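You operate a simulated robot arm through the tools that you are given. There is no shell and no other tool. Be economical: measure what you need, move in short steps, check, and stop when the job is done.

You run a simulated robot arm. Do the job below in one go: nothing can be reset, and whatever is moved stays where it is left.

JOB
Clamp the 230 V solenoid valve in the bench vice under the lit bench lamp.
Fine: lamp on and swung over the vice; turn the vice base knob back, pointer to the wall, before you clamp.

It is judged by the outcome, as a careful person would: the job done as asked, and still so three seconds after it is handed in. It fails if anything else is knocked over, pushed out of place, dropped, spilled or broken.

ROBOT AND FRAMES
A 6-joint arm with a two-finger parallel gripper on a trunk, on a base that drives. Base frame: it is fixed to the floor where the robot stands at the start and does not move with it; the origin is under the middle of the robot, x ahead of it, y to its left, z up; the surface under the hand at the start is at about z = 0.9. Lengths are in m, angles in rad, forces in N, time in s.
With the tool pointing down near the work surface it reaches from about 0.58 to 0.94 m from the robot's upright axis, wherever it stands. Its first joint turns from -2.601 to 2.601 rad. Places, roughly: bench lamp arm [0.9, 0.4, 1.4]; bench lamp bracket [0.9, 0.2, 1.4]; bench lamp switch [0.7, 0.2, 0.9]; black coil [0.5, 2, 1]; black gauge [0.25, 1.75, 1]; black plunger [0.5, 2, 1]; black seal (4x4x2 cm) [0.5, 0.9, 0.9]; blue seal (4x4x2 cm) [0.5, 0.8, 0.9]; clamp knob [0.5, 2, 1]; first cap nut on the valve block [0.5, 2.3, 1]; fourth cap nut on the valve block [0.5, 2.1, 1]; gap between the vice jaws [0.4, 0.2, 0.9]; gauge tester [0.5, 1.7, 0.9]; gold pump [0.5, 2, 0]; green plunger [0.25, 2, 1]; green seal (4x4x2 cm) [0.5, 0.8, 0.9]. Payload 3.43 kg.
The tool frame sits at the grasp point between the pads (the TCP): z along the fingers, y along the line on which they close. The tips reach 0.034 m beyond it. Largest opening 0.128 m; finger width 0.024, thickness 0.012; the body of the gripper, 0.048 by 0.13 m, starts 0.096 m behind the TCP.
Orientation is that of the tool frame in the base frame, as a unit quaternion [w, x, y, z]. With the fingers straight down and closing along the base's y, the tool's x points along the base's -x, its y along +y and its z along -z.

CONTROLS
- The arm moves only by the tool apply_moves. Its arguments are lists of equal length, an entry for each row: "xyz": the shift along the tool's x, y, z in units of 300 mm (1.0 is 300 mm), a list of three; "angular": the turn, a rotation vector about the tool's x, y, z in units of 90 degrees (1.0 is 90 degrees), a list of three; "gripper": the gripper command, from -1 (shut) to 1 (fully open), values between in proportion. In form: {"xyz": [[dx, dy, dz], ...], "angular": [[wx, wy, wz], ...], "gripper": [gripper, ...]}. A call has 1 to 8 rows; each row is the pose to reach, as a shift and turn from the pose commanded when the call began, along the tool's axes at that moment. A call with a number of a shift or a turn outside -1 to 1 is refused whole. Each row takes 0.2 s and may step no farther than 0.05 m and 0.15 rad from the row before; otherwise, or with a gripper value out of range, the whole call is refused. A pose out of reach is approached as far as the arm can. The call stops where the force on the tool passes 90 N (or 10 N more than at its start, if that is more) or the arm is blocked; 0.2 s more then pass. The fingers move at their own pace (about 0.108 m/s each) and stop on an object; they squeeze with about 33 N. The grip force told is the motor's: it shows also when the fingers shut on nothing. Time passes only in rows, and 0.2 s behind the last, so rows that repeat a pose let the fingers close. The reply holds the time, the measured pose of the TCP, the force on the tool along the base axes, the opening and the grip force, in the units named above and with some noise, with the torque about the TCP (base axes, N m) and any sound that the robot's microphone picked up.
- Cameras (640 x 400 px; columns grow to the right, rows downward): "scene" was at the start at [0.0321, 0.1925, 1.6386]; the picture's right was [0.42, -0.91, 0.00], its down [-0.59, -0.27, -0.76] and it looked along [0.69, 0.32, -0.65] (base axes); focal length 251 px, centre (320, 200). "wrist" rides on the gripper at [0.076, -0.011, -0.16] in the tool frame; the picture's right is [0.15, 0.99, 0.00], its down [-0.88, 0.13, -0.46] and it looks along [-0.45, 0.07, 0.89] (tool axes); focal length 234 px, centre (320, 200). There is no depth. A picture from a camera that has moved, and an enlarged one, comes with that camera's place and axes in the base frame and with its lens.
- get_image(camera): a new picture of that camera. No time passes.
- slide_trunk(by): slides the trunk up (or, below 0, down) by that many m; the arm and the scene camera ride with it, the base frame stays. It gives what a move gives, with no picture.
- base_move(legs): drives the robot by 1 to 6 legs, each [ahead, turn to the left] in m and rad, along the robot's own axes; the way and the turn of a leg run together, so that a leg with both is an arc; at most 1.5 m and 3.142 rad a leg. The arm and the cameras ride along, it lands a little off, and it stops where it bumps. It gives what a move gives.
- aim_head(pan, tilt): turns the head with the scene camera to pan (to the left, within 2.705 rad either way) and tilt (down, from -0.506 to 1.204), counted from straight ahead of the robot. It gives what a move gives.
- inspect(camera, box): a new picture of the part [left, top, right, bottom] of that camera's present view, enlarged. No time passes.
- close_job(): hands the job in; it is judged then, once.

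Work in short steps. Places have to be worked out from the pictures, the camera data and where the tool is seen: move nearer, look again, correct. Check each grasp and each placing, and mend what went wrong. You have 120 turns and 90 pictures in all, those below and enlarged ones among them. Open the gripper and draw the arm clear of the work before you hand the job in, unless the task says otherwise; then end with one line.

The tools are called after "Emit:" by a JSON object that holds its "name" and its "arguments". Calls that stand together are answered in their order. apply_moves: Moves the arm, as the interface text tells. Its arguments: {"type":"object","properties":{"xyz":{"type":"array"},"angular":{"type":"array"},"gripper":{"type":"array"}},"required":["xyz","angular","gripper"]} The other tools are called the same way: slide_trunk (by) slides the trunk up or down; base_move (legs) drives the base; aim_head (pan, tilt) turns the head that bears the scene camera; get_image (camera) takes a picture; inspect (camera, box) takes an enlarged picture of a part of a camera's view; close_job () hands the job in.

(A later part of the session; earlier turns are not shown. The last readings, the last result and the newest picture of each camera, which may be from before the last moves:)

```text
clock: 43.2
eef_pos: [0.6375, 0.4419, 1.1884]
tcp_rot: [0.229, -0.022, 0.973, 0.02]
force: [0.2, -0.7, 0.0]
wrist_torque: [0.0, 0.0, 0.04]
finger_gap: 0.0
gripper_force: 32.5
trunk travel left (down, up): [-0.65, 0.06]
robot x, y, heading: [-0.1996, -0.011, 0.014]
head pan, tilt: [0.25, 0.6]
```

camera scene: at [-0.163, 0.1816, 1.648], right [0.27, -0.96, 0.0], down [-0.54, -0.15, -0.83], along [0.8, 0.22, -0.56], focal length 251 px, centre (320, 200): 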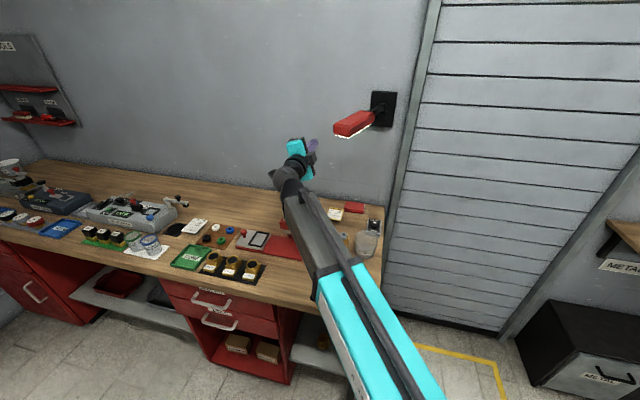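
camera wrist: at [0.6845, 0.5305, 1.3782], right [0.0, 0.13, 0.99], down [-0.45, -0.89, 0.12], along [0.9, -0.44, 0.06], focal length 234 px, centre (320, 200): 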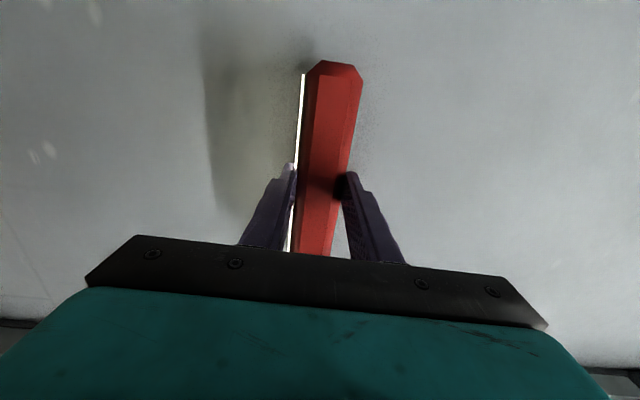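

Nearly down. I finish the attitude while moving above the knob at about (0.44, 0.34), then look from the wrist.

Emit:
{"name": "apply_moves", "arguments": {"xyz": [[0.127, -0.083, -0.026], [0.253, -0.166, -0.051], [0.38, -0.25, -0.077], [0.507, -0.333, -0.103]], "angular": [[0.006, 0.073, 0.007], [0.013, 0.147, 0.014], [0.02, 0.22, 0.021], [0.026, 0.294, 0.028]], "gripper": [-0.2, -0.2, -0.2, -0.2]}}

Emit:
{"name": "get_image", "arguments": {"camera": "wrist"}}

```text
clock: 44.2
eef_pos: [0.4927, 0.3349, 1.1453]
tcp_rot: [0.005, 0.001, 1.0, 0.0]
force: [34.5, 5.7, -60.4]
wrist_torque: [0.4, 1.06, 0.37]
finger_gap: 0.0514
gripper_force: 0.1
trunk travel left (down, up): [-0.65, 0.06]
robot x, y, heading: [-0.201, -0.0126, 0.021]
head pan, tilt: [0.25, 0.6]
```

```text
56 pictures are left
camera wrist: at [0.4159, 0.3239, 1.3045], right [-0.14, 0.99, 0.0], down [0.88, 0.13, 0.46], along [0.46, 0.07, -0.89], focal length 234 px, centre (320, 200)
```

wrist: 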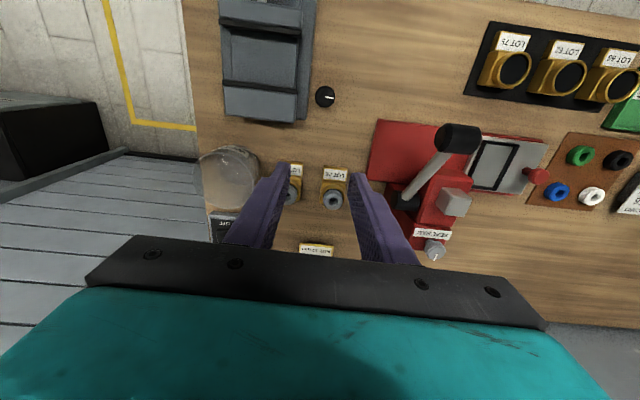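

The knob is confirmed at (0.440, 0.335), and the arm is again near its fold limit at this height. I move down to relieve it, then look closer.

Emit:
{"name": "apply_moves", "arguments": {"xyz": [[-0.03, 0, 0.1], [0, 0, 0.2], [0.08, 0, 0.3], [0.14, 0, 0.34]], "angular": [[0, 0, 0], [0, 0, 0], [0, 0, 0], [0, 0, 0]], "gripper": [0, 0, 0, 0]}}

Emit:
{"name": "get_image", "arguments": {"camera": "wrist"}}

Emit:
{"name": "inspect", "arguments": {"camera": "wrist", "box": [280, 20, 380, 120]}}

```text
clock: 45.2
eef_pos: [0.4503, 0.3347, 1.0426]
tcp_rot: [0.0, 0.0, 1.0, -0.001]
force: [-1.1, 0.2, -0.5]
wrist_torque: [0.04, 0.03, 0.02]
finger_gap: 0.0637
gripper_force: 0.1
trunk travel left (down, up): [-0.65, 0.06]
robot x, y, heading: [-0.1994, -0.0111, 0.018]
head pan, tilt: [0.25, 0.6]
```

```text
55 pictures are left
camera wrist: at [0.3744, 0.324, 1.2023], right [-0.14, 0.99, 0.0], down [0.88, 0.13, 0.46], along [0.45, 0.06, -0.89], focal length 234 px, centre (320, 200)
```

wrist: 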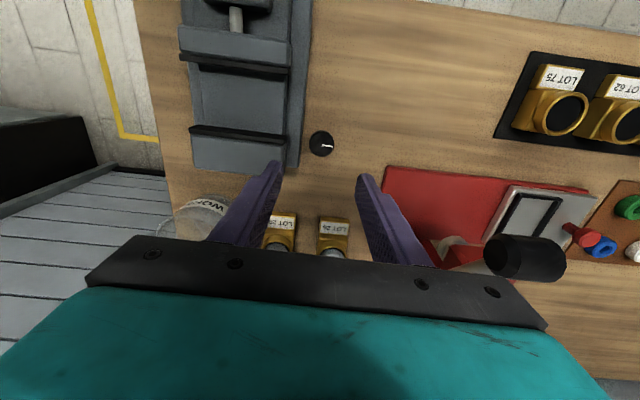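

```text
4.00 times, centred on (330, 70) of wrist
camera zoom: at [0.3744, 0.324, 1.2023], right [-0.14, 0.99, 0.0], down [0.88, 0.13, 0.46], along [0.45, 0.06, -0.89], focal length 937 px, centre (280, 720)
```

zoom: 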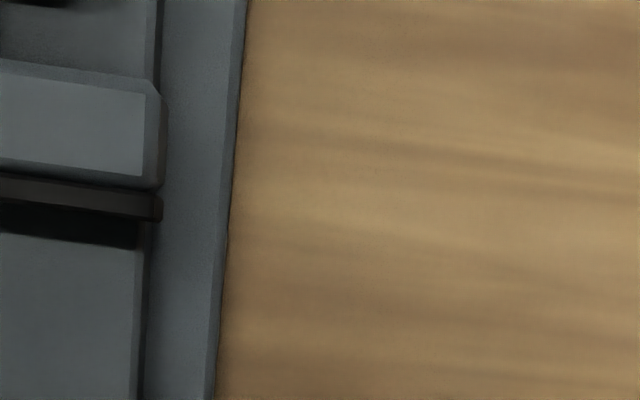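

I zoom in on the knob itself.

Emit:
{"name": "inspect", "arguments": {"camera": "wrist", "box": [285, 115, 355, 175]}}

```text
6.67 times, centred on (320, 145) of wrist
camera zoom: at [0.3744, 0.324, 1.2023], right [-0.14, 0.99, 0.0], down [0.88, 0.13, 0.46], along [0.45, 0.06, -0.89], focal length 1561 px, centre (320, 567)
```

zoom: 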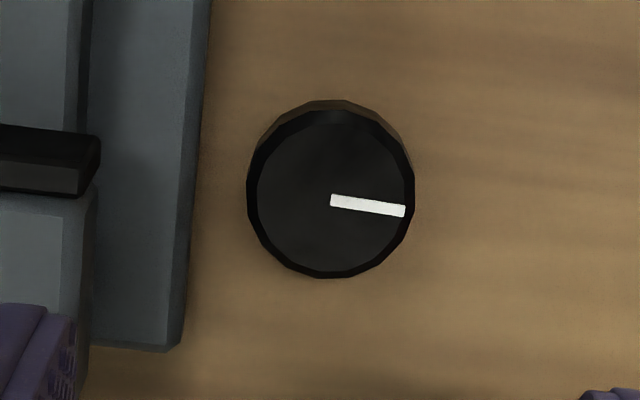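

The pointer points left along the bench (+y); it must turn 90° clockwise to face the wall (+x). The knob is about 3 cm wide with the vice plate close by, so I grip diagonally: yaw 45° first and descend partly.

Emit:
{"name": "apply_moves", "arguments": {"xyz": [[0.02, 0, 0], [0.037, 0, 0], [0.037, -0.002, 0.03], [0.037, -0.002, 0.06], [0.037, -0.002, 0.1], [0.037, -0.002, 0.15]], "angular": [[0, 0, 0.09], [0, 0, 0.18], [0, 0, 0.27], [0, 0, 0.36], [0, 0, 0.45], [0, 0, 0.5]], "gripper": [-0.1, -0.1, -0.1, -0.1, -0.1, -0.1]}}

Emit:
{"name": "get_image", "arguments": {"camera": "wrist"}}

Emit:
{"name": "inspect", "arguments": {"camera": "scene", "box": [290, 230, 390, 310]}}

```text
clock: 46.6
eef_pos: [0.4397, 0.3343, 0.9993]
tcp_rot: [0.001, 0.385, 0.923, -0.001]
force: [-0.4, 0.1, -0.8]
wrist_torque: [0.01, 0.01, 0.02]
finger_gap: 0.0577
gripper_force: 0.0
trunk travel left (down, up): [-0.65, 0.06]
robot x, y, heading: [-0.201, -0.012, 0.018]
head pan, tilt: [0.25, 0.6]
```

```text
52 pictures are left
camera wrist: at [0.3781, 0.3807, 1.1582], right [0.6, 0.8, 0.0], down [0.71, -0.53, 0.46], along [0.37, -0.28, -0.89], focal length 234 px, centre (320, 200)
```

wrist: 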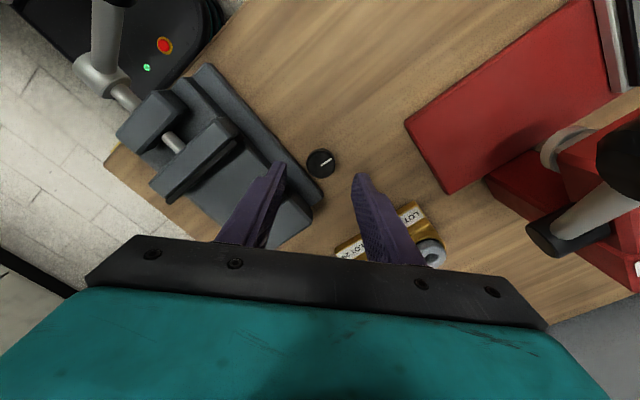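

```text
5.00 times, centred on (340, 270) of scene
camera zoom: at [-0.1629, 0.1822, 1.6479], right [0.27, -0.96, 0.0], down [-0.54, -0.15, -0.83], along [0.8, 0.22, -0.56], focal length 1255 px, centre (220, -150)
```

zoom: 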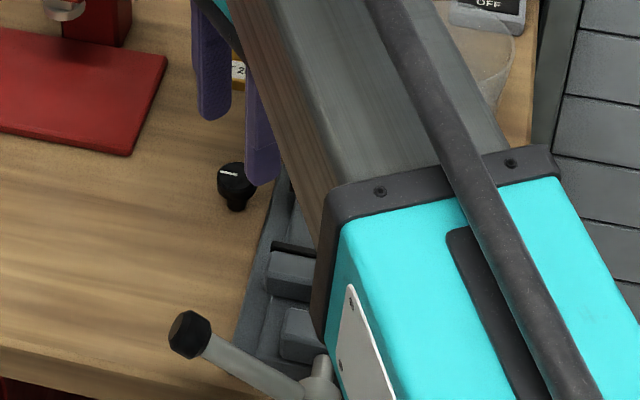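

The knob is centred at about (0.438, 0.335). I narrow the fingers and descend until the tips are at z ≈ 0.925, watching the force.

Emit:
{"name": "apply_moves", "arguments": {"xyz": [[0, 0, 0.03], [0, 0, 0.07], [0, 0, 0.1], [0, 0, 0.13]], "angular": [[0, 0, 0], [0, 0, 0], [0, 0, 0], [0, 0, 0]], "gripper": [-0.3, -0.3, -0.3, -0.3]}}

Emit:
{"name": "get_image", "arguments": {"camera": "wrist"}}

```text
clock: 47.6
eef_pos: [0.4398, 0.3343, 0.9593]
tcp_rot: [0.0, 0.384, 0.923, -0.001]
force: [-0.4, 0.1, 0.4]
wrist_torque: [0.0, -0.02, 0.02]
finger_gap: 0.0448
gripper_force: 0.1
trunk travel left (down, up): [-0.65, 0.06]
robot x, y, heading: [-0.2002, -0.0108, 0.015]
head pan, tilt: [0.25, 0.6]
```

```text
50 pictures are left
camera wrist: at [0.3783, 0.3808, 1.1183], right [0.6, 0.8, 0.0], down [0.71, -0.53, 0.46], along [0.37, -0.27, -0.89], focal length 234 px, centre (320, 200)
```

wrist: 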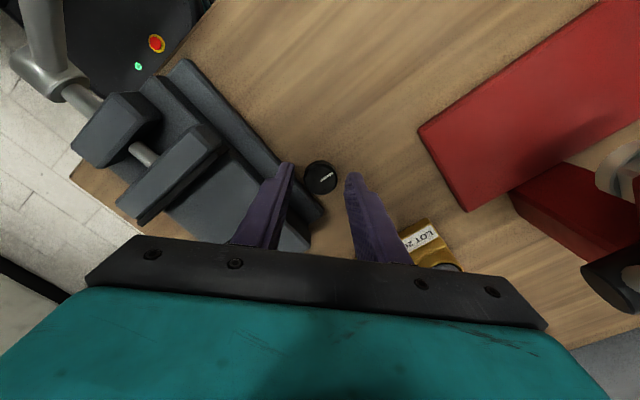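

Knob sits about 4 mm off along tool x. I shift and close on it.

Emit:
{"name": "apply_moves", "arguments": {"xyz": [[0.012, 0, 0.01], [0.012, 0, 0.01], [0.012, 0, 0.01]], "angular": [[0, 0, 0], [0, 0, 0], [0, 0, 0]], "gripper": [-0.3, -1, -1]}}

```text
clock: 48.4
eef_pos: [0.4373, 0.3364, 0.9558]
tcp_rot: [0.001, 0.384, 0.924, -0.001]
force: [2.7, 2.8, 0.6]
wrist_torque: [0.18, -0.41, 0.03]
finger_gap: 0.0296
gripper_force: 45.3
trunk travel left (down, up): [-0.65, 0.06]
robot x, y, heading: [-0.2028, -0.0121, 0.019]
head pan, tilt: [0.25, 0.6]
```

Gripped at 29.6 mm, the knob's diameter. I turn it clockwise 45° first.

Emit:
{"name": "apply_moves", "arguments": {"xyz": [[0, 0, 0], [0, 0, 0], [0, 0, 0], [0, 0, 0], [0, 0, 0]], "angular": [[0, 0, 0.09], [0, 0, 0.18], [0, 0, 0.27], [0, 0, 0.36], [0, 0, 0.45]], "gripper": [-1, -1, -1, -1, -1]}}

Emit:
{"name": "get_image", "arguments": {"camera": "wrist"}}

```text
clock: 49.6
eef_pos: [0.4403, 0.3372, 0.957]
tcp_rot: [0.001, 0.681, 0.732, 0.002]
force: [19.9, 17.9, 8.2]
wrist_torque: [-0.53, -0.19, 0.07]
finger_gap: 0.0296
gripper_force: 45.0
trunk travel left (down, up): [-0.65, 0.06]
robot x, y, heading: [-0.2011, -0.0124, 0.021]
head pan, tilt: [0.25, 0.6]
```

```text
49 pictures are left
camera wrist: at [0.4222, 0.413, 1.1156], right [0.98, 0.22, 0.0], down [0.19, -0.87, 0.46], along [0.1, -0.44, -0.89], focal length 234 px, centre (320, 200)
```

wrist: 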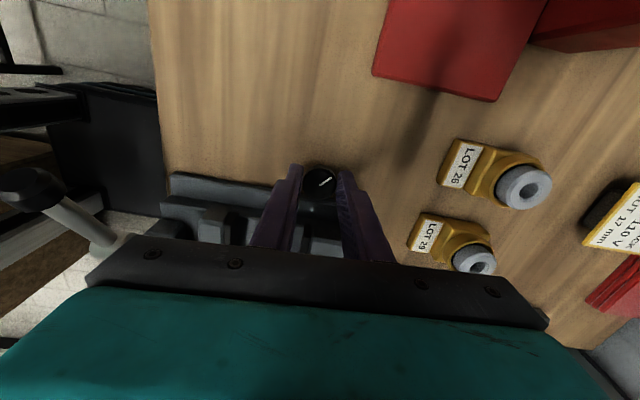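

I check how the knob and vice have moved.

Emit:
{"name": "inspect", "arguments": {"camera": "wrist", "box": [280, 150, 360, 200]}}

Emit:
{"name": "get_image", "arguments": {"camera": "scene"}}

```text
8.00 times, centred on (320, 175) of wrist
camera zoom: at [0.4222, 0.413, 1.1156], right [0.98, 0.22, 0.0], down [0.19, -0.87, 0.46], along [0.1, -0.44, -0.89], focal length 1873 px, centre (320, 400)
```

zoom: 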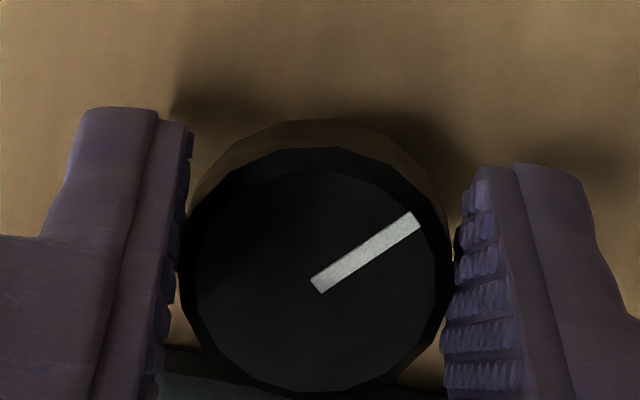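

```text
47 pictures are left
camera scene: at [-0.1615, 0.1839, 1.6477], right [0.27, -0.96, 0.0], down [-0.55, -0.15, -0.82], along [0.79, 0.22, -0.57], focal length 251 px, centre (320, 200)
```

scene: 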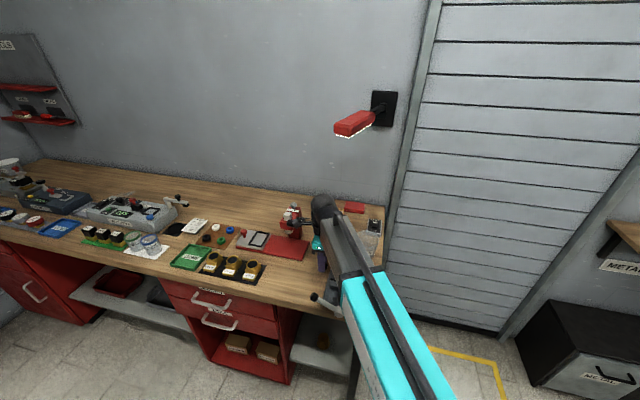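

The knob turns with the fingers (pointer now about halfway). I continue the rest of the turn.

Emit:
{"name": "apply_moves", "arguments": {"xyz": [[0, 0, 0], [0, 0, 0], [0, 0, 0], [0, 0, 0], [0, 0, 0], [0, 0, 0]], "angular": [[0, 0, 0.09], [0, 0, 0.18], [0, 0, 0.27], [0, 0, 0.36], [0, 0, 0.45], [0, 0, 0.55]], "gripper": [-1, -1, -1, -1, -1, -1]}}

Emit:
{"name": "inspect", "arguments": {"camera": "wrist", "box": [260, 130, 380, 220]}}

```text
refused: row 6 steps farther than a row can; nothing moved
```

```text
4.44 times, centred on (320, 175) of wrist
camera zoom: at [0.4222, 0.413, 1.1156], right [0.98, 0.22, 0.0], down [0.19, -0.87, 0.46], along [0.1, -0.44, -0.89], focal length 1041 px, centre (320, 311)
```

zoom: 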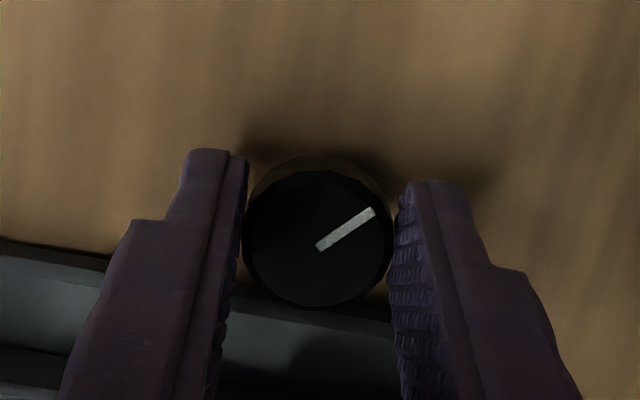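

The last row stepped slightly too far; I resend with even steps.

Emit:
{"name": "apply_moves", "arguments": {"xyz": [[0, 0, 0], [0, 0, 0], [0, 0, 0], [0, 0, 0], [0, 0, 0], [0, 0, 0]], "angular": [[0, 0, 0.092], [0, 0, 0.184], [0, 0, 0.275], [0, 0, 0.366], [0, 0, 0.457], [0, 0, 0.547]], "gripper": [-1, -1, -1, -1, -1, -1]}}

Emit:
{"name": "inspect", "arguments": {"camera": "wrist", "box": [260, 130, 380, 220]}}

```text
clock: 51.0
eef_pos: [0.4418, 0.3361, 0.9566]
tcp_rot: [0.0, 0.924, 0.382, 0.004]
force: [29.2, 7.4, 9.3]
wrist_torque: [0.51, -0.61, 0.11]
finger_gap: 0.0292
gripper_force: 44.7
trunk travel left (down, up): [-0.65, 0.06]
robot x, y, heading: [-0.1994, -0.0116, 0.018]
head pan, tilt: [0.25, 0.6]
```

```text
4.44 times, centred on (320, 175) of wrist
camera zoom: at [0.4865, 0.3979, 1.1161], right [0.8, -0.6, 0.01], down [-0.54, -0.71, 0.45], along [-0.26, -0.36, -0.89], focal length 1041 px, centre (320, 311)
```

zoom: 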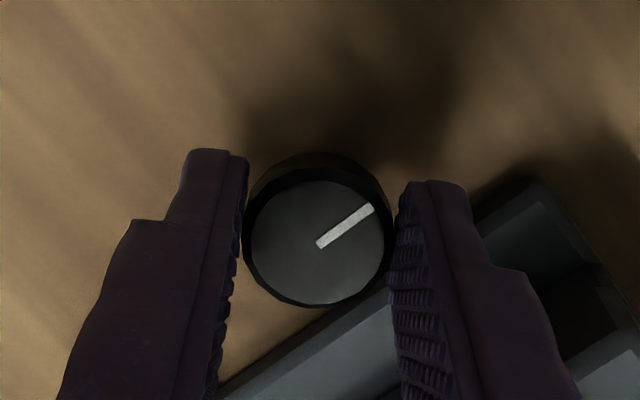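

The pointer now aims within 2° of the wall direction (+x). I release, lift and verify.

Emit:
{"name": "apply_moves", "arguments": {"xyz": [[0, 0, 0], [0, 0, 0], [0, 0, -0.1], [0, 0, -0.2], [0, 0, -0.28]], "angular": [[0, 0, 0], [0, 0, 0], [0, 0, 0], [0, 0, 0], [0, 0, 0]], "gripper": [-0.3, -0.3, -0.3, -0.3, -0.3]}}

Emit:
{"name": "get_image", "arguments": {"camera": "wrist"}}

```text
clock: 52.2
eef_pos: [0.436, 0.3355, 1.0415]
tcp_rot: [0.001, 0.924, 0.384, 0.0]
force: [0.0, 0.2, -0.2]
wrist_torque: [0.04, 0.02, -0.03]
finger_gap: 0.0447
gripper_force: 0.1
trunk travel left (down, up): [-0.65, 0.06]
robot x, y, heading: [-0.1989, -0.006, 0.02]
head pan, tilt: [0.25, 0.6]
```

```text
44 pictures are left
camera wrist: at [0.4821, 0.3982, 1.2008], right [0.8, -0.59, 0.0], down [-0.53, -0.71, 0.46], along [-0.27, -0.37, -0.89], focal length 234 px, centre (320, 200)
```

wrist: 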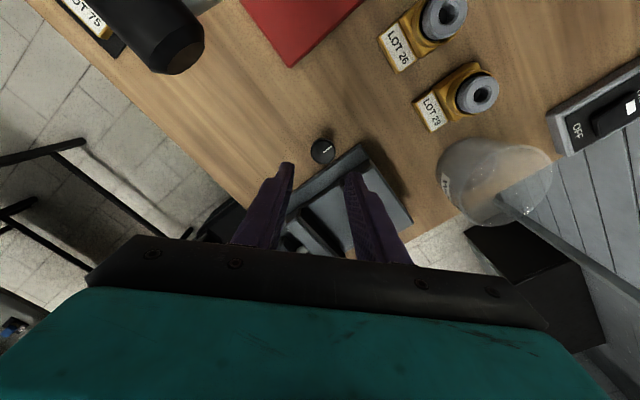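

The knob points to the wall. Now for the valve, far left at about (0.34, 1.30): the press lever nearby stands up to z ≈ 1.1, so I will carry the arm high with the tool horizontal. First I undo the yaw while rising.

Emit:
{"name": "apply_moves", "arguments": {"xyz": [[0, 0, 0], [0, 0, 0], [0.03, 0.03, -0.03], [0.06, 0.06, -0.06], [0.09, 0.09, -0.09], [0.12, 0.12, -0.12], [0.14, 0.14, -0.15], [0.15, 0.15, -0.15]], "angular": [[0, 0, -0.095], [0, 0, -0.19], [0, 0, -0.285], [0, 0, -0.38], [0, 0, -0.475], [0, 0, -0.57], [0, 0, -0.665], [0, 0, -0.76]], "gripper": [-0.5, -0.5, -0.5, -0.5, -0.5, -0.5, -0.5, -0.5]}}

Emit:
{"name": "apply_moves", "arguments": {"xyz": [[0, 0, 0], [0, 0, 0], [0, 0, 0], [0, 0, 0], [0, 0, 0], [0, 0, 0], [0, 0, 0], [0, 0, 0]], "angular": [[0, 0, -0.095], [0, 0, -0.19], [0, 0, -0.285], [0, 0, -0.38], [0, 0, -0.475], [0, 0, -0.57], [0, 0, -0.665], [0, 0, -0.74]], "gripper": [-0.5, -0.5, -0.5, -0.5, -0.5, -0.5, -0.5, -0.5]}}

Emit:
{"name": "get_image", "arguments": {"camera": "wrist"}}

```text
clock: 54.0
eef_pos: [0.4999, 0.3364, 1.0856]
tcp_rot: [0.0, 0.548, 0.837, 0.0]
force: [-0.1, 0.3, 0.1]
wrist_torque: [-0.01, 0.0, -0.04]
finger_gap: 0.0319
gripper_force: 0.1
trunk travel left (down, up): [-0.65, 0.06]
robot x, y, heading: [-0.2019, -0.0114, 0.019]
head pan, tilt: [0.25, 0.6]
```

```text
clock: 55.8
eef_pos: [0.5014, 0.3376, 1.0858]
tcp_rot: [0.001, -0.003, 1.0, -0.001]
force: [0.4, -0.4, -0.2]
wrist_torque: [0.0, -0.02, 0.01]
finger_gap: 0.0321
gripper_force: 0.1
trunk travel left (down, up): [-0.65, 0.06]
robot x, y, heading: [-0.1989, -0.0099, 0.021]
head pan, tilt: [0.25, 0.6]
```

```text
43 pictures are left
camera wrist: at [0.4257, 0.3257, 1.2453], right [-0.15, 0.99, 0.0], down [0.88, 0.14, 0.46], along [0.45, 0.07, -0.89], focal length 234 px, centre (320, 200)
```

wrist: 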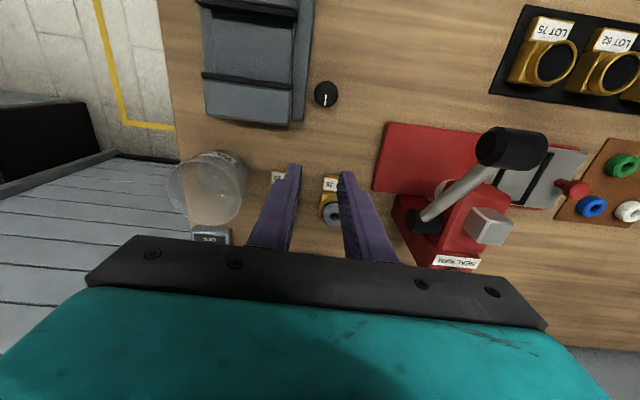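

The knob is confirmed. I pitch the tool up to horizontal while rising and reaching out, as before, passing over the press.

Emit:
{"name": "apply_moves", "arguments": {"xyz": [[-0.06, 0, -0.11], [-0.12, 0.02, -0.22], [-0.18, 0.06, -0.33], [-0.24, 0.1, -0.44], [-0.3, 0.15, -0.53], [-0.35, 0.2, -0.61], [-0.4, 0.25, -0.67], [-0.433, 0.3, -0.733]], "angular": [[0, -0.09, 0], [0, -0.18, 0], [0, -0.27, 0], [0, -0.36, 0], [0, -0.45, 0], [0, -0.54, 0], [0, -0.63, 0], [0, -0.72, 0]], "gripper": [-0.5, -0.5, -0.5, -0.5, -0.5, -0.5, -0.5, -0.5]}}

```text
clock: 57.6
eef_pos: [0.628, 0.4278, 1.3057]
tcp_rot: [0.537, -0.002, 0.843, 0.0]
force: [0.6, -0.6, -0.9]
wrist_torque: [-0.03, 0.0, 0.02]
finger_gap: 0.0322
gripper_force: 0.0
trunk travel left (down, up): [-0.65, 0.06]
robot x, y, heading: [-0.2037, -0.0142, 0.018]
head pan, tilt: [0.25, 0.6]
```

Clear. I drive a little forward on a left arc, then turn left to face along the bench.

Emit:
{"name": "base_move", "arguments": {"legs": [[0.1, 0.2], [0, 1.33]]}}

Emit:
{"name": "aim_head", "arguments": {"pan": -0.5, "tilt": 0.6}}

Emit:
{"name": "get_image", "arguments": {"camera": "scene"}}

```text
clock: 63.5
eef_pos: [-0.5007, 0.8451, 1.3057]
tcp_rot: [0.388, -0.584, 0.61, 0.37]
force: [0.1, 0.1, 0.5]
wrist_torque: [-0.03, 0.01, 0.05]
finger_gap: 0.032
gripper_force: 0.0
trunk travel left (down, up): [-0.65, 0.06]
robot x, y, heading: [-0.1406, 0.0002, 1.53]
head pan, tilt: [0.25, 0.6]
```

```text
clock: 64.5
eef_pos: [-0.5019, 0.8455, 1.3063]
tcp_rot: [0.389, -0.584, 0.61, 0.37]
force: [-0.3, -0.1, -0.7]
wrist_torque: [0.0, 0.05, 0.0]
finger_gap: 0.0315
gripper_force: 0.1
trunk travel left (down, up): [-0.65, 0.06]
robot x, y, heading: [-0.1359, -0.0021, 1.534]
head pan, tilt: [-0.499, 0.6]
```

```text
42 pictures are left
camera scene: at [-0.2644, 0.0378, 1.6479], right [0.86, -0.51, 0.0], down [-0.29, -0.49, -0.83], along [0.42, 0.71, -0.56], focal length 251 px, centre (320, 200)
```

scene: 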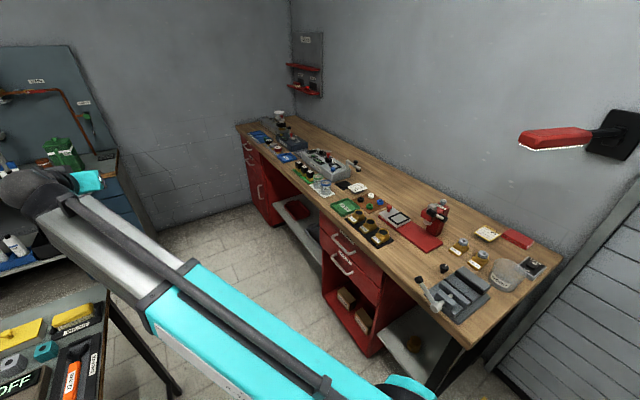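

The way along the bench is clear. I drive 0.68 m ahead and turn back right toward the bench.

Emit:
{"name": "base_move", "arguments": {"legs": [[0.68, 0], [0, -0.95]]}}

Emit:
{"name": "aim_head", "arguments": {"pan": 0.1, "tilt": 0.75}}

Emit:
{"name": "get_image", "arguments": {"camera": "scene"}}

```text
clock: 72.0
eef_pos: [0.3631, 1.4587, 1.3044]
tcp_rot: [0.514, -0.243, 0.808, 0.153]
force: [-0.4, -0.2, -0.8]
wrist_torque: [0.02, -0.01, -0.01]
finger_gap: 0.0318
gripper_force: 0.0
trunk travel left (down, up): [-0.65, 0.06]
robot x, y, heading: [-0.0979, 0.6496, 0.59]
head pan, tilt: [-0.499, 0.6]
```

```text
clock: 73.0
eef_pos: [0.3631, 1.4574, 1.3056]
tcp_rot: [0.514, -0.243, 0.808, 0.153]
force: [0.1, -0.3, 0.0]
wrist_torque: [0.0, 0.0, -0.03]
finger_gap: 0.0319
gripper_force: 0.1
trunk travel left (down, up): [-0.65, 0.06]
robot x, y, heading: [-0.105, 0.6543, 0.589]
head pan, tilt: [0.099, 0.75]
```

```text
41 pictures are left
camera scene: at [-0.1691, 0.8231, 1.635], right [0.64, -0.77, 0.0], down [-0.53, -0.43, -0.73], along [0.56, 0.47, -0.68], focal length 251 px, centre (320, 200)
```

scene: 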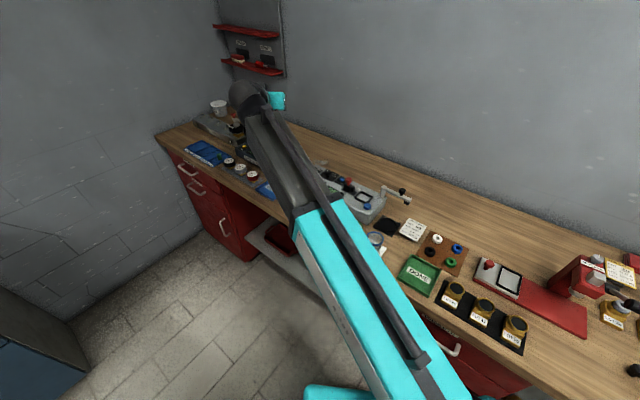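

The hand is clear above the left bench. I lower and pitch the tool down toward a viewing spot above the valves at about (0.36, 1.32, 1.10).

Emit:
{"name": "apply_moves", "arguments": {"xyz": [[0.09, -0.047, 0.007], [0.18, -0.094, 0.013], [0.27, -0.141, 0.02], [0.365, -0.189, 0.027], [0.456, -0.236, 0.033], [0.548, -0.284, 0.04], [0.64, -0.331, 0.046], [0.73, -0.378, 0.053]], "angular": [[0, 0.09, 0], [0, 0.18, 0], [0, 0.27, 0], [0, 0.36, 0], [0, 0.45, 0], [0, 0.54, 0], [0, 0.63, 0], [0, 0.722, 0]], "gripper": [0, 0, 0.5, 0.5, 0.5, 0.5, 0.5, 0.5]}}

Emit:
{"name": "get_image", "arguments": {"camera": "wrist"}}

```text
clock: 74.8
eef_pos: [0.3601, 1.3197, 1.1006]
tcp_rot: [-0.002, -0.288, 0.958, -0.002]
force: [0.2, 0.1, -0.7]
wrist_torque: [0.01, 0.0, 0.04]
finger_gap: 0.0958
gripper_force: 0.0
trunk travel left (down, up): [-0.65, 0.06]
robot x, y, heading: [-0.1011, 0.6488, 0.596]
head pan, tilt: [0.099, 0.75]
```

```text
40 pictures are left
camera wrist: at [0.304, 1.2692, 1.2611], right [-0.67, 0.75, 0.0], down [0.66, 0.6, 0.45], along [0.34, 0.3, -0.89], focal length 234 px, centre (320, 200)
```

wrist: 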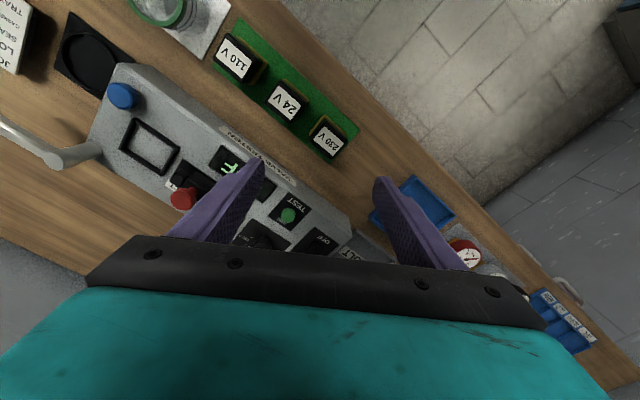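

The 230 V valve is at about (0.346, 1.318), 24 V is 65 mm to its right. I zoom to measure the shape and gaps.

Emit:
{"name": "inspect", "arguments": {"camera": "wrist", "box": [240, 70, 380, 170]}}

```text
4.00 times, centred on (310, 120) of wrist
camera zoom: at [0.304, 1.2692, 1.2611], right [-0.67, 0.75, 0.0], down [0.66, 0.6, 0.45], along [0.34, 0.3, -0.89], focal length 937 px, centre (360, 520)
```

zoom: 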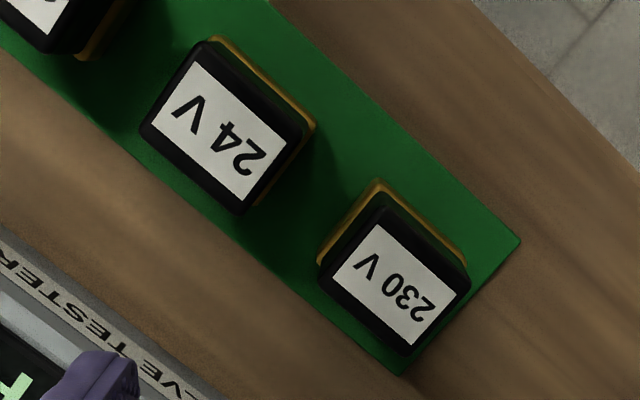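

The valves stand square to the bench, 35–38 mm wide, with about 28 mm between them, so I can close along y. I align the yaw and centre above the 230 V valve.

Emit:
{"name": "apply_moves", "arguments": {"xyz": [[0.02, 0.01, 0.03], [0.043, 0.02, 0.06], [0.043, 0.02, 0.1], [0.043, 0.02, 0.133]], "angular": [[0, 0, 0.093], [0, 0, 0.186], [0, 0, 0.28], [0, 0, 0.371]], "gripper": [0, 0, 0, 0]}}

Emit:
{"name": "get_image", "arguments": {"camera": "wrist"}}

```text
clock: 75.8
eef_pos: [0.3453, 1.3167, 1.0604]
tcp_rot: [0.0, 0.002, 1.0, -0.001]
force: [0.9, 0.2, -0.2]
wrist_torque: [-0.02, 0.02, -0.03]
finger_gap: 0.0643
gripper_force: 0.0
trunk travel left (down, up): [-0.65, 0.06]
robot x, y, heading: [-0.1006, 0.6522, 0.59]
head pan, tilt: [0.099, 0.75]
```

```text
38 pictures are left
camera wrist: at [0.2697, 1.3071, 1.22], right [-0.14, 0.99, 0.0], down [0.88, 0.13, 0.45], along [0.45, 0.06, -0.89], focal length 234 px, centre (320, 200)
```

wrist: 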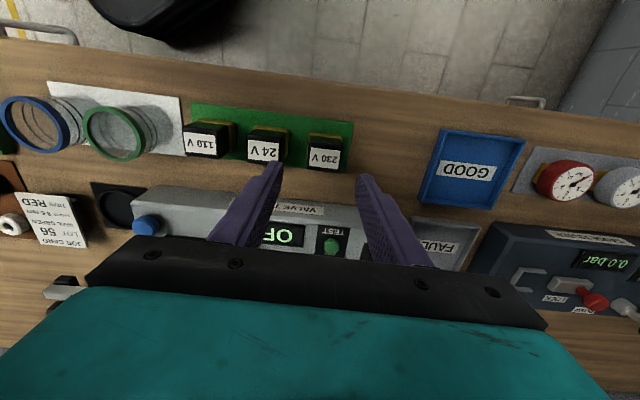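

The valve is about 8 mm further left than the tool centre. I shift and descend to z ≈ 1.01, then check again.

Emit:
{"name": "apply_moves", "arguments": {"xyz": [[0.01, 0.027, 0.05], [0.01, 0.027, 0.1], [0.01, 0.027, 0.16]], "angular": [[0, 0, 0], [0, 0, 0], [0, 0, 0]], "gripper": [0, 0, 0]}}

Emit:
{"name": "inspect", "arguments": {"camera": "wrist", "box": [200, 100, 440, 250]}}

```text
clock: 76.6
eef_pos: [0.343, 1.3266, 1.0121]
tcp_rot: [0.0, 0.0, 1.0, -0.002]
force: [0.3, -0.8, -0.6]
wrist_torque: [0.01, 0.02, -0.01]
finger_gap: 0.0636
gripper_force: 0.0
trunk travel left (down, up): [-0.65, 0.06]
robot x, y, heading: [-0.1027, 0.6544, 0.588]
head pan, tilt: [0.099, 0.75]
```

```text
2.67 times, centred on (320, 175) of wrist
camera zoom: at [0.2677, 1.3156, 1.1721], right [-0.15, 0.99, 0.0], down [0.88, 0.13, 0.45], along [0.45, 0.06, -0.89], focal length 624 px, centre (320, 267)
```

zoom: 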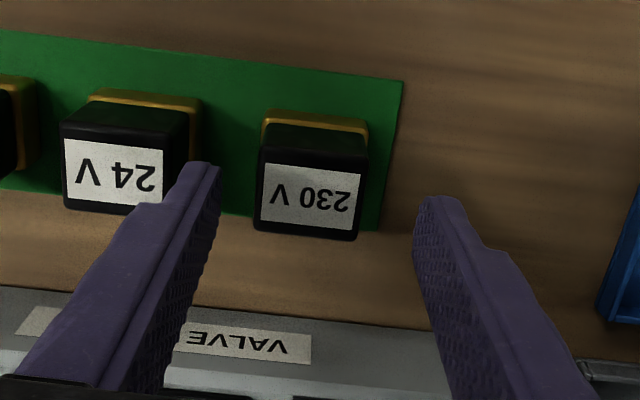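

Centred within 3 mm. I narrow the opening so as to clear the 24 V valve and descend around the coil.

Emit:
{"name": "apply_moves", "arguments": {"xyz": [[0, -0.01, 0], [0, -0.01, 0], [0, -0.01, 0.06], [0, -0.01, 0.12], [0, -0.01, 0.18]], "angular": [[0, 0, 0], [0, 0, 0], [0, 0, 0], [0, 0, 0], [0, 0, 0]], "gripper": [-0.22, -0.22, -0.22, -0.22, -0.22]}}

Emit:
{"name": "get_image", "arguments": {"camera": "wrist"}}

```text
clock: 77.8
eef_pos: [0.3425, 1.3234, 0.9597]
tcp_rot: [0.0, 0.0, 1.0, -0.001]
force: [0.0, 0.1, 0.3]
wrist_torque: [-0.01, 0.0, 0.01]
finger_gap: 0.0499
gripper_force: 0.0
trunk travel left (down, up): [-0.65, 0.06]
robot x, y, heading: [-0.102, 0.6574, 0.59]
head pan, tilt: [0.099, 0.75]
```

```text
36 pictures are left
camera wrist: at [0.2672, 1.3123, 1.1189], right [-0.15, 0.99, 0.0], down [0.88, 0.13, 0.45], along [0.45, 0.06, -0.89], focal length 234 px, centre (320, 200)
```

wrist: 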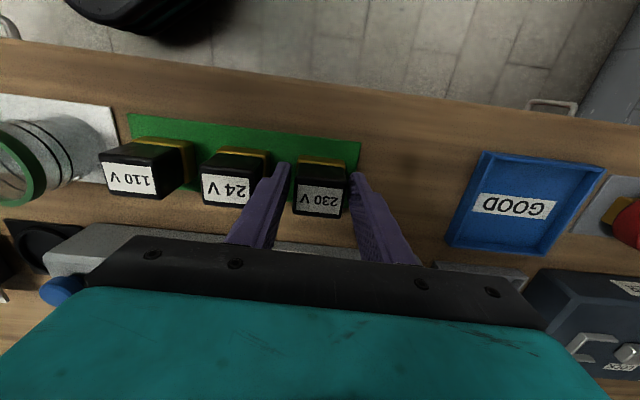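

The fingers straddle the valve. I close.

Emit:
{"name": "apply_moves", "arguments": {"xyz": [[0, 0, 0], [0, 0, 0], [0, 0, 0]], "angular": [[0, 0, 0], [0, 0, 0], [0, 0, 0]], "gripper": [-1, -1, -1]}}

Emit:
{"name": "apply_moves", "arguments": {"xyz": [[0, 0, -0.05], [0, 0, -0.15], [0, 0, -0.28], [0, 0, -0.4]], "angular": [[0, 0, 0], [0, 0, 0], [0, 0, 0], [0, 0, 0]], "gripper": [-1, -1, -1, -1]}}

Emit:
{"name": "get_image", "arguments": {"camera": "wrist"}}

```text
clock: 78.6
eef_pos: [0.3421, 1.3236, 0.9586]
tcp_rot: [0.0, -0.001, 1.0, -0.002]
force: [-0.4, 0.6, -0.5]
wrist_torque: [0.1, -0.03, 0.03]
finger_gap: 0.0395
gripper_force: 33.0
trunk travel left (down, up): [-0.65, 0.06]
robot x, y, heading: [-0.0967, 0.6529, 0.588]
head pan, tilt: [0.099, 0.75]
```

```text
clock: 79.6
eef_pos: [0.3421, 1.3253, 1.0785]
tcp_rot: [-0.001, 0.0, 1.0, -0.002]
force: [-0.1, -0.3, -2.2]
wrist_torque: [0.02, -0.01, -0.02]
finger_gap: 0.0394
gripper_force: 33.4
trunk travel left (down, up): [-0.65, 0.06]
robot x, y, heading: [-0.1003, 0.6528, 0.587]
head pan, tilt: [0.099, 0.75]
```

```text
35 pictures are left
camera wrist: at [0.2661, 1.3144, 1.2367], right [-0.15, 0.99, 0.0], down [0.88, 0.13, 0.45], along [0.45, 0.06, -0.89], focal length 234 px, centre (320, 200)
```

wrist: 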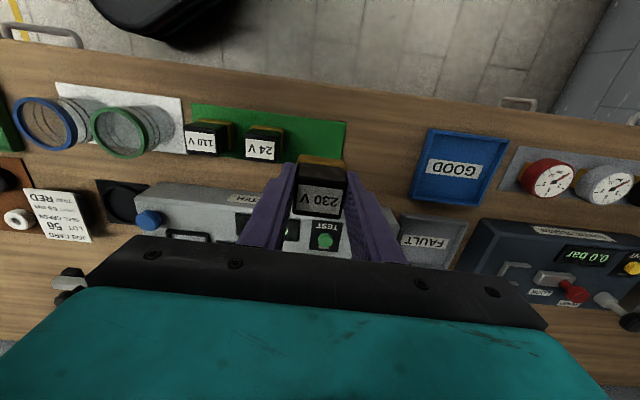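

The 230 V valve is firmly held (39 mm) and lifted; the neighbours are undisturbed. I raise it a bit more and turn left, away from the bench.

Emit:
{"name": "apply_moves", "arguments": {"xyz": [[-0.02, 0.02, -0.08], [-0.03, 0.03, -0.14]], "angular": [[0, 0, 0], [0, 0, 0]], "gripper": [-1, -1]}}

Emit:
{"name": "base_move", "arguments": {"legs": [[0, 0.94]]}}

```text
clock: 80.2
eef_pos: [0.3506, 1.3329, 1.121]
tcp_rot: [0.0, 0.001, 1.0, -0.001]
force: [0.3, -0.2, -2.6]
wrist_torque: [-0.02, 0.0, 0.02]
finger_gap: 0.0396
gripper_force: 32.8
trunk travel left (down, up): [-0.65, 0.06]
robot x, y, heading: [-0.1027, 0.6578, 0.587]
head pan, tilt: [0.099, 0.75]
```

```text
clock: 83.8
eef_pos: [-0.3887, 1.4171, 1.1204]
tcp_rot: [0.001, -0.455, 0.89, -0.001]
force: [0.2, 0.6, -3.0]
wrist_torque: [0.01, -0.04, -0.01]
finger_gap: 0.0398
gripper_force: 32.1
trunk travel left (down, up): [-0.65, 0.06]
robot x, y, heading: [-0.1158, 0.6534, 1.529]
head pan, tilt: [0.099, 0.75]
```

Now I move the hand to straight ahead of the robot, over the aisle, away from the table on the left.

Emit:
{"name": "apply_moves", "arguments": {"xyz": [[-0.104, -0.095, 0], [-0.208, -0.19, 0], [-0.312, -0.286, 0], [-0.416, -0.381, 0], [-0.52, -0.476, 0], [-0.624, -0.572, 0], [-0.727, -0.667, 0]], "angular": [[0, 0, 0], [0, 0, 0], [0, 0, 0], [0, 0, 0], [0, 0, 0], [0, 0, 0], [0, 0, 0]], "gripper": [-1, -1, -1, -1, -1, -1, -1]}}

Emit:
{"name": "aim_head", "arguments": {"pan": 2.65, "tilt": 0.7}}

Emit:
{"name": "get_image", "arguments": {"camera": "scene"}}

```text
clock: 85.5
eef_pos: [-0.097, 1.4758, 1.1192]
tcp_rot: [0.0, -0.456, 0.89, -0.003]
force: [0.8, -0.5, -2.7]
wrist_torque: [-0.01, 0.07, -0.02]
finger_gap: 0.0396
gripper_force: 32.7
trunk travel left (down, up): [-0.65, 0.06]
robot x, y, heading: [-0.1182, 0.6537, 1.527]
head pan, tilt: [0.099, 0.75]
```

```text
clock: 87.8
eef_pos: [-0.0974, 1.4768, 1.1208]
tcp_rot: [0.001, -0.455, 0.89, -0.002]
force: [0.7, 0.6, -2.3]
wrist_torque: [-0.03, 0.03, -0.02]
finger_gap: 0.04
gripper_force: 33.0
trunk travel left (down, up): [-0.65, 0.06]
robot x, y, heading: [-0.1143, 0.6513, 1.531]
head pan, tilt: [2.649, 0.7]
```

```text
34 pictures are left
camera scene: at [-0.3325, 0.5434, 1.6393], right [-0.86, 0.51, 0.0], down [0.33, 0.55, -0.77], along [-0.39, -0.66, -0.64], focal length 251 px, centre (320, 200)
```

scene: 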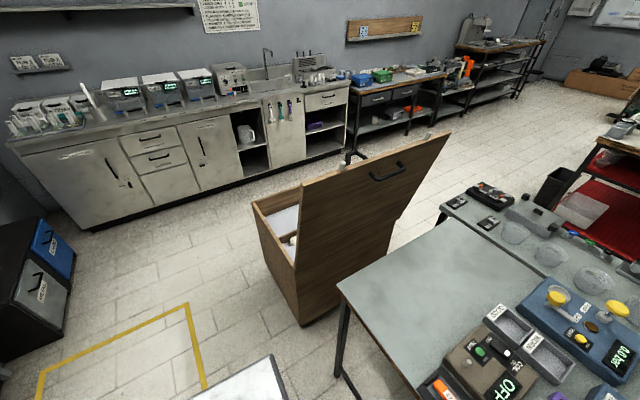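

The way behind is clear: the chest stays left of x ≈ -0.58. I straighten and reverse along the bench to y ≈ -0.42.

Emit:
{"name": "base_move", "arguments": {"legs": [[0, 0.05], [-1.07, 0]]}}

Emit:
{"name": "aim_head", "arguments": {"pan": -0.7, "tilt": 0.7}}

Emit:
{"name": "get_image", "arguments": {"camera": "scene"}}

```text
clock: 94.5
eef_pos: [-0.1271, 0.3971, 1.12]
tcp_rot: [0.001, -0.473, 0.881, -0.002]
force: [-0.7, 0.0, -2.7]
wrist_torque: [0.01, 0.0, 0.0]
finger_gap: 0.0398
gripper_force: 33.4
trunk travel left (down, up): [-0.65, 0.06]
robot x, y, heading: [-0.1152, -0.4274, 1.57]
head pan, tilt: [2.649, 0.7]
```

```text
clock: 97.3
eef_pos: [-0.1266, 0.3987, 1.1201]
tcp_rot: [0.0, -0.473, 0.881, -0.001]
force: [0.0, -0.1, -2.4]
wrist_torque: [-0.01, 0.01, 0.03]
finger_gap: 0.0396
gripper_force: 32.9
trunk travel left (down, up): [-0.65, 0.06]
robot x, y, heading: [-0.1125, -0.4263, 1.568]
head pan, tilt: [-0.7, 0.7]
```

```text
33 pictures are left
camera scene: at [-0.2286, -0.4042, 1.6392], right [0.76, -0.65, 0.0], down [-0.42, -0.49, -0.76], along [0.49, 0.58, -0.64], focal length 251 px, centre (320, 200)
```

scene: 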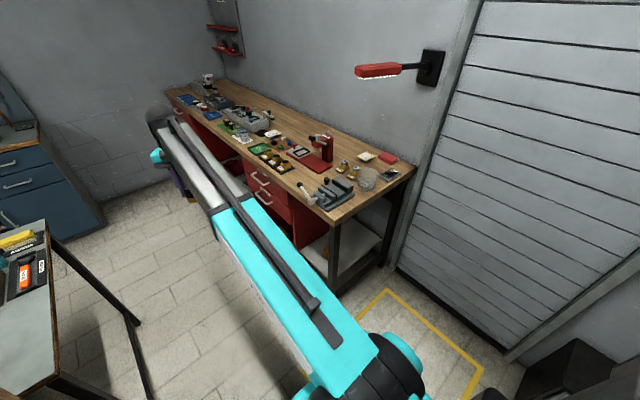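

Good view of the vice from this side. I enlarge it to measure jaws and lever.

Emit:
{"name": "inspect", "arguments": {"camera": "scene", "box": [280, 155, 380, 220]}}

```text
6.15 times, centred on (330, 188) of scene
camera zoom: at [-0.2286, -0.4042, 1.6392], right [0.76, -0.65, 0.0], down [-0.42, -0.49, -0.76], along [0.49, 0.58, -0.64], focal length 1545 px, centre (258, 277)
```

zoom: 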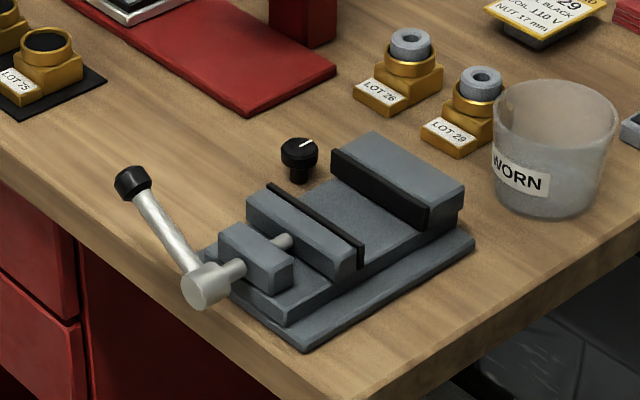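

I get: jaws' top z ≈ 0.95, gap ≈ 67 mm centred at about (0.41, 0.245), lever hub (0.269, 0.245, 0.944) with the cap up-left at (0.262, 0.31, 1.0). I turn right to bring the valve above the gap.

Emit:
{"name": "base_move", "arguments": {"legs": [[0, -0.68]]}}

Emit:
{"name": "get_image", "arguments": {"camera": "wrist"}}

```text
clock: 100.2
eef_pos: [0.3978, 0.2207, 1.119]
tcp_rot: [0.0, -0.15, 0.989, -0.002]
force: [0.6, 1.4, -2.8]
wrist_torque: [-0.06, -0.05, -0.04]
finger_gap: 0.0396
gripper_force: 33.1
trunk travel left (down, up): [-0.65, 0.06]
robot x, y, heading: [-0.1061, -0.4315, 0.885]
head pan, tilt: [-0.7, 0.7]
```

```text
31 pictures are left
camera wrist: at [0.3289, 0.1885, 1.279], right [-0.43, 0.9, 0.0], down [0.8, 0.39, 0.45], along [0.41, 0.19, -0.89], focal length 234 px, centre (320, 200)
```

wrist: 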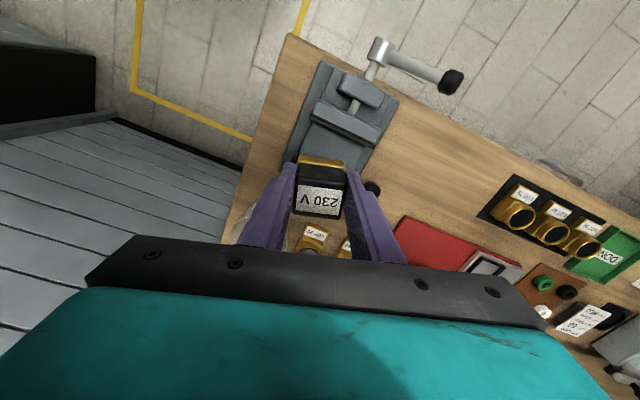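

I square the tool to the vice and centre over the estimated gap, then look again.

Emit:
{"name": "apply_moves", "arguments": {"xyz": [[-0.02, 0.02, 0], [-0.045, 0.045, 0.0], [-0.066, 0.067, 0.05]], "angular": [[0, 0, 0.064], [0, 0, 0.128], [0, 0, 0.192]], "gripper": [-1, -1, -1]}}

Emit:
{"name": "get_image", "arguments": {"camera": "wrist"}}

Emit:
{"name": "aim_head", "arguments": {"pan": -0.05, "tilt": 0.75}}

Emit:
{"name": "get_image", "arguments": {"camera": "scene"}}

```text
clock: 101.0
eef_pos: [0.4122, 0.246, 1.1038]
tcp_rot: [-0.001, 0.002, 1.0, -0.001]
force: [-0.1, -0.4, -3.2]
wrist_torque: [0.0, -0.01, 0.03]
finger_gap: 0.0396
gripper_force: 32.5
trunk travel left (down, up): [-0.65, 0.06]
robot x, y, heading: [-0.107, -0.4303, 0.89]
head pan, tilt: [-0.7, 0.7]
```

```text
30 pictures are left
camera wrist: at [0.336, 0.2354, 1.2634], right [-0.14, 0.99, 0.0], down [0.88, 0.13, 0.46], along [0.45, 0.06, -0.89], focal length 234 px, centre (320, 200)
```

wrist: 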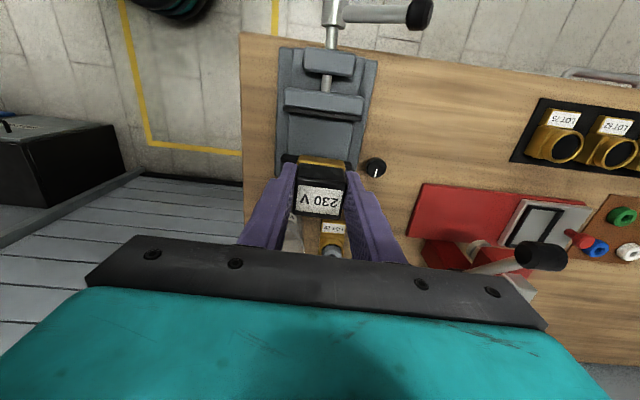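

```text
clock: 102.0
eef_pos: [0.4111, 0.2458, 1.1044]
tcp_rot: [0.0, 0.0, 1.0, -0.002]
force: [0.1, -0.2, -3.5]
wrist_torque: [-0.01, 0.0, -0.03]
finger_gap: 0.0396
gripper_force: 33.0
trunk travel left (down, up): [-0.65, 0.06]
robot x, y, heading: [-0.1068, -0.4278, 0.895]
head pan, tilt: [-0.051, 0.75]
```

```text
29 pictures are left
camera scene: at [-0.2113, -0.295, 1.635], right [0.74, -0.67, 0.0], down [-0.46, -0.51, -0.73], along [0.49, 0.54, -0.68], focal length 251 px, centre (320, 200)
```

scene: 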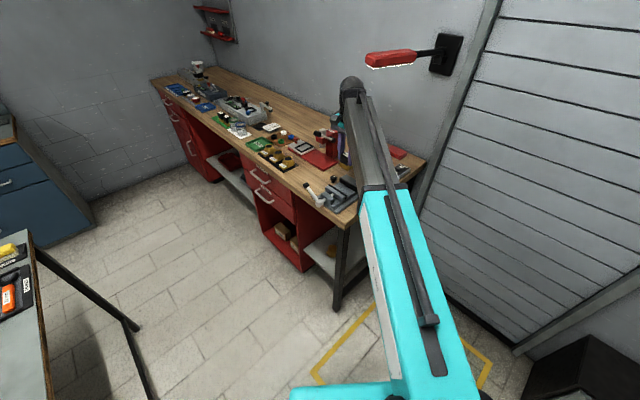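

I enlarge the wrist view to fix the jaw positions relative to the held valve.

Emit:
{"name": "inspect", "arguments": {"camera": "wrist", "box": [250, 40, 410, 220]}}

Emit:
{"name": "inspect", "arguments": {"camera": "scene", "box": [295, 100, 385, 220]}}

```text
2.22 times, centred on (330, 130) of wrist
camera zoom: at [0.3359, 0.2348, 1.2636], right [-0.15, 0.99, 0.0], down [0.88, 0.13, 0.46], along [0.45, 0.06, -0.89], focal length 520 px, centre (298, 356)
```

zoom: 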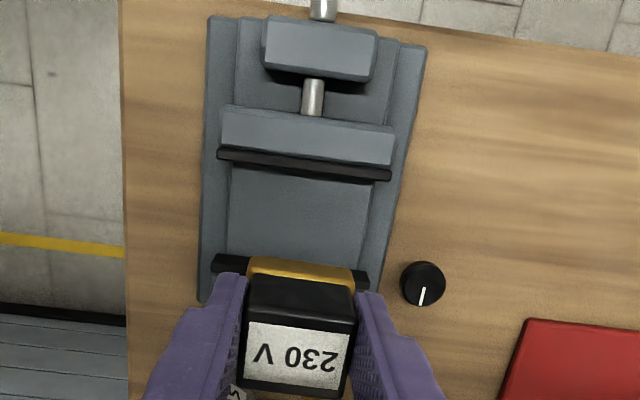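

```text
3.33 times, centred on (340, 160) of scene
camera zoom: at [-0.2113, -0.295, 1.635], right [0.74, -0.67, 0.0], down [-0.46, -0.51, -0.73], along [0.49, 0.54, -0.68], focal length 837 px, centre (253, 333)
```

zoom: 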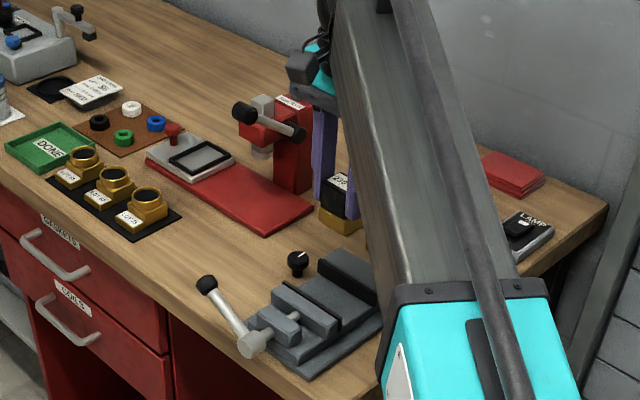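

The jaw gap spans x ≈ 0.377–0.430 (53 mm), centred at y ≈ 0.246. I shift the valve to x ≈ 0.404 and descend to just above the jaws.

Emit:
{"name": "apply_moves", "arguments": {"xyz": [[0.025, 0, 0.07], [0.025, 0, 0.15], [0.025, 0, 0.22], [0.025, 0, 0.27]], "angular": [[0, 0, 0], [0, 0, 0], [0, 0, 0], [0, 0, 0]], "gripper": [-1, -1, -1, -1]}}

Emit:
{"name": "inspect", "arguments": {"camera": "wrist", "box": [240, 80, 400, 240]}}

Emit:
{"name": "inspect", "arguments": {"camera": "scene", "box": [300, 150, 370, 220]}}

```text
clock: 103.0
eef_pos: [0.4016, 0.2454, 1.0233]
tcp_rot: [0.0, 0.001, 1.0, -0.002]
force: [-0.2, 0.0, -2.9]
wrist_torque: [0.0, 0.0, -0.01]
finger_gap: 0.0397
gripper_force: 32.9
trunk travel left (down, up): [-0.65, 0.06]
robot x, y, heading: [-0.1103, -0.4294, 0.887]
head pan, tilt: [-0.051, 0.75]
```

```text
2.50 times, centred on (320, 160) of wrist
camera zoom: at [0.327, 0.2336, 1.1826], right [-0.15, 0.99, 0.0], down [0.88, 0.13, 0.46], along [0.45, 0.06, -0.89], focal length 585 px, centre (320, 300)
```

zoom: 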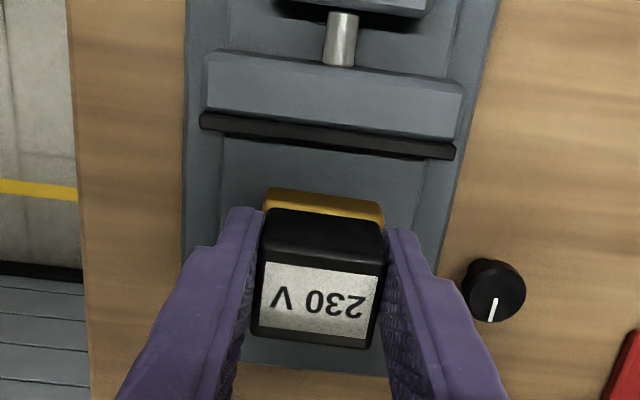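

```text
5.71 times, centred on (335, 185) of scene
camera zoom: at [-0.2113, -0.2948, 1.635], right [0.74, -0.67, 0.0], down [-0.46, -0.51, -0.73], along [0.49, 0.54, -0.68], focal length 1434 px, centre (234, 286)
```

zoom: 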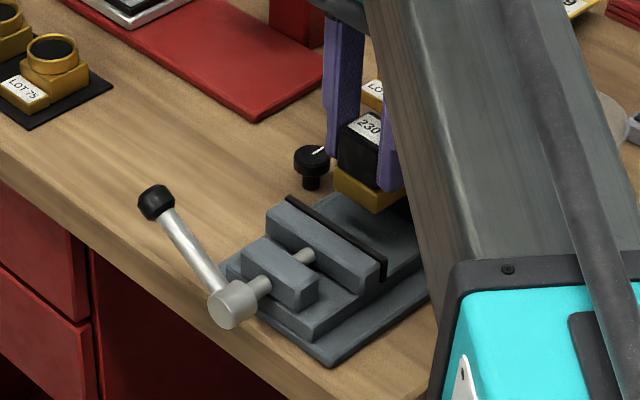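

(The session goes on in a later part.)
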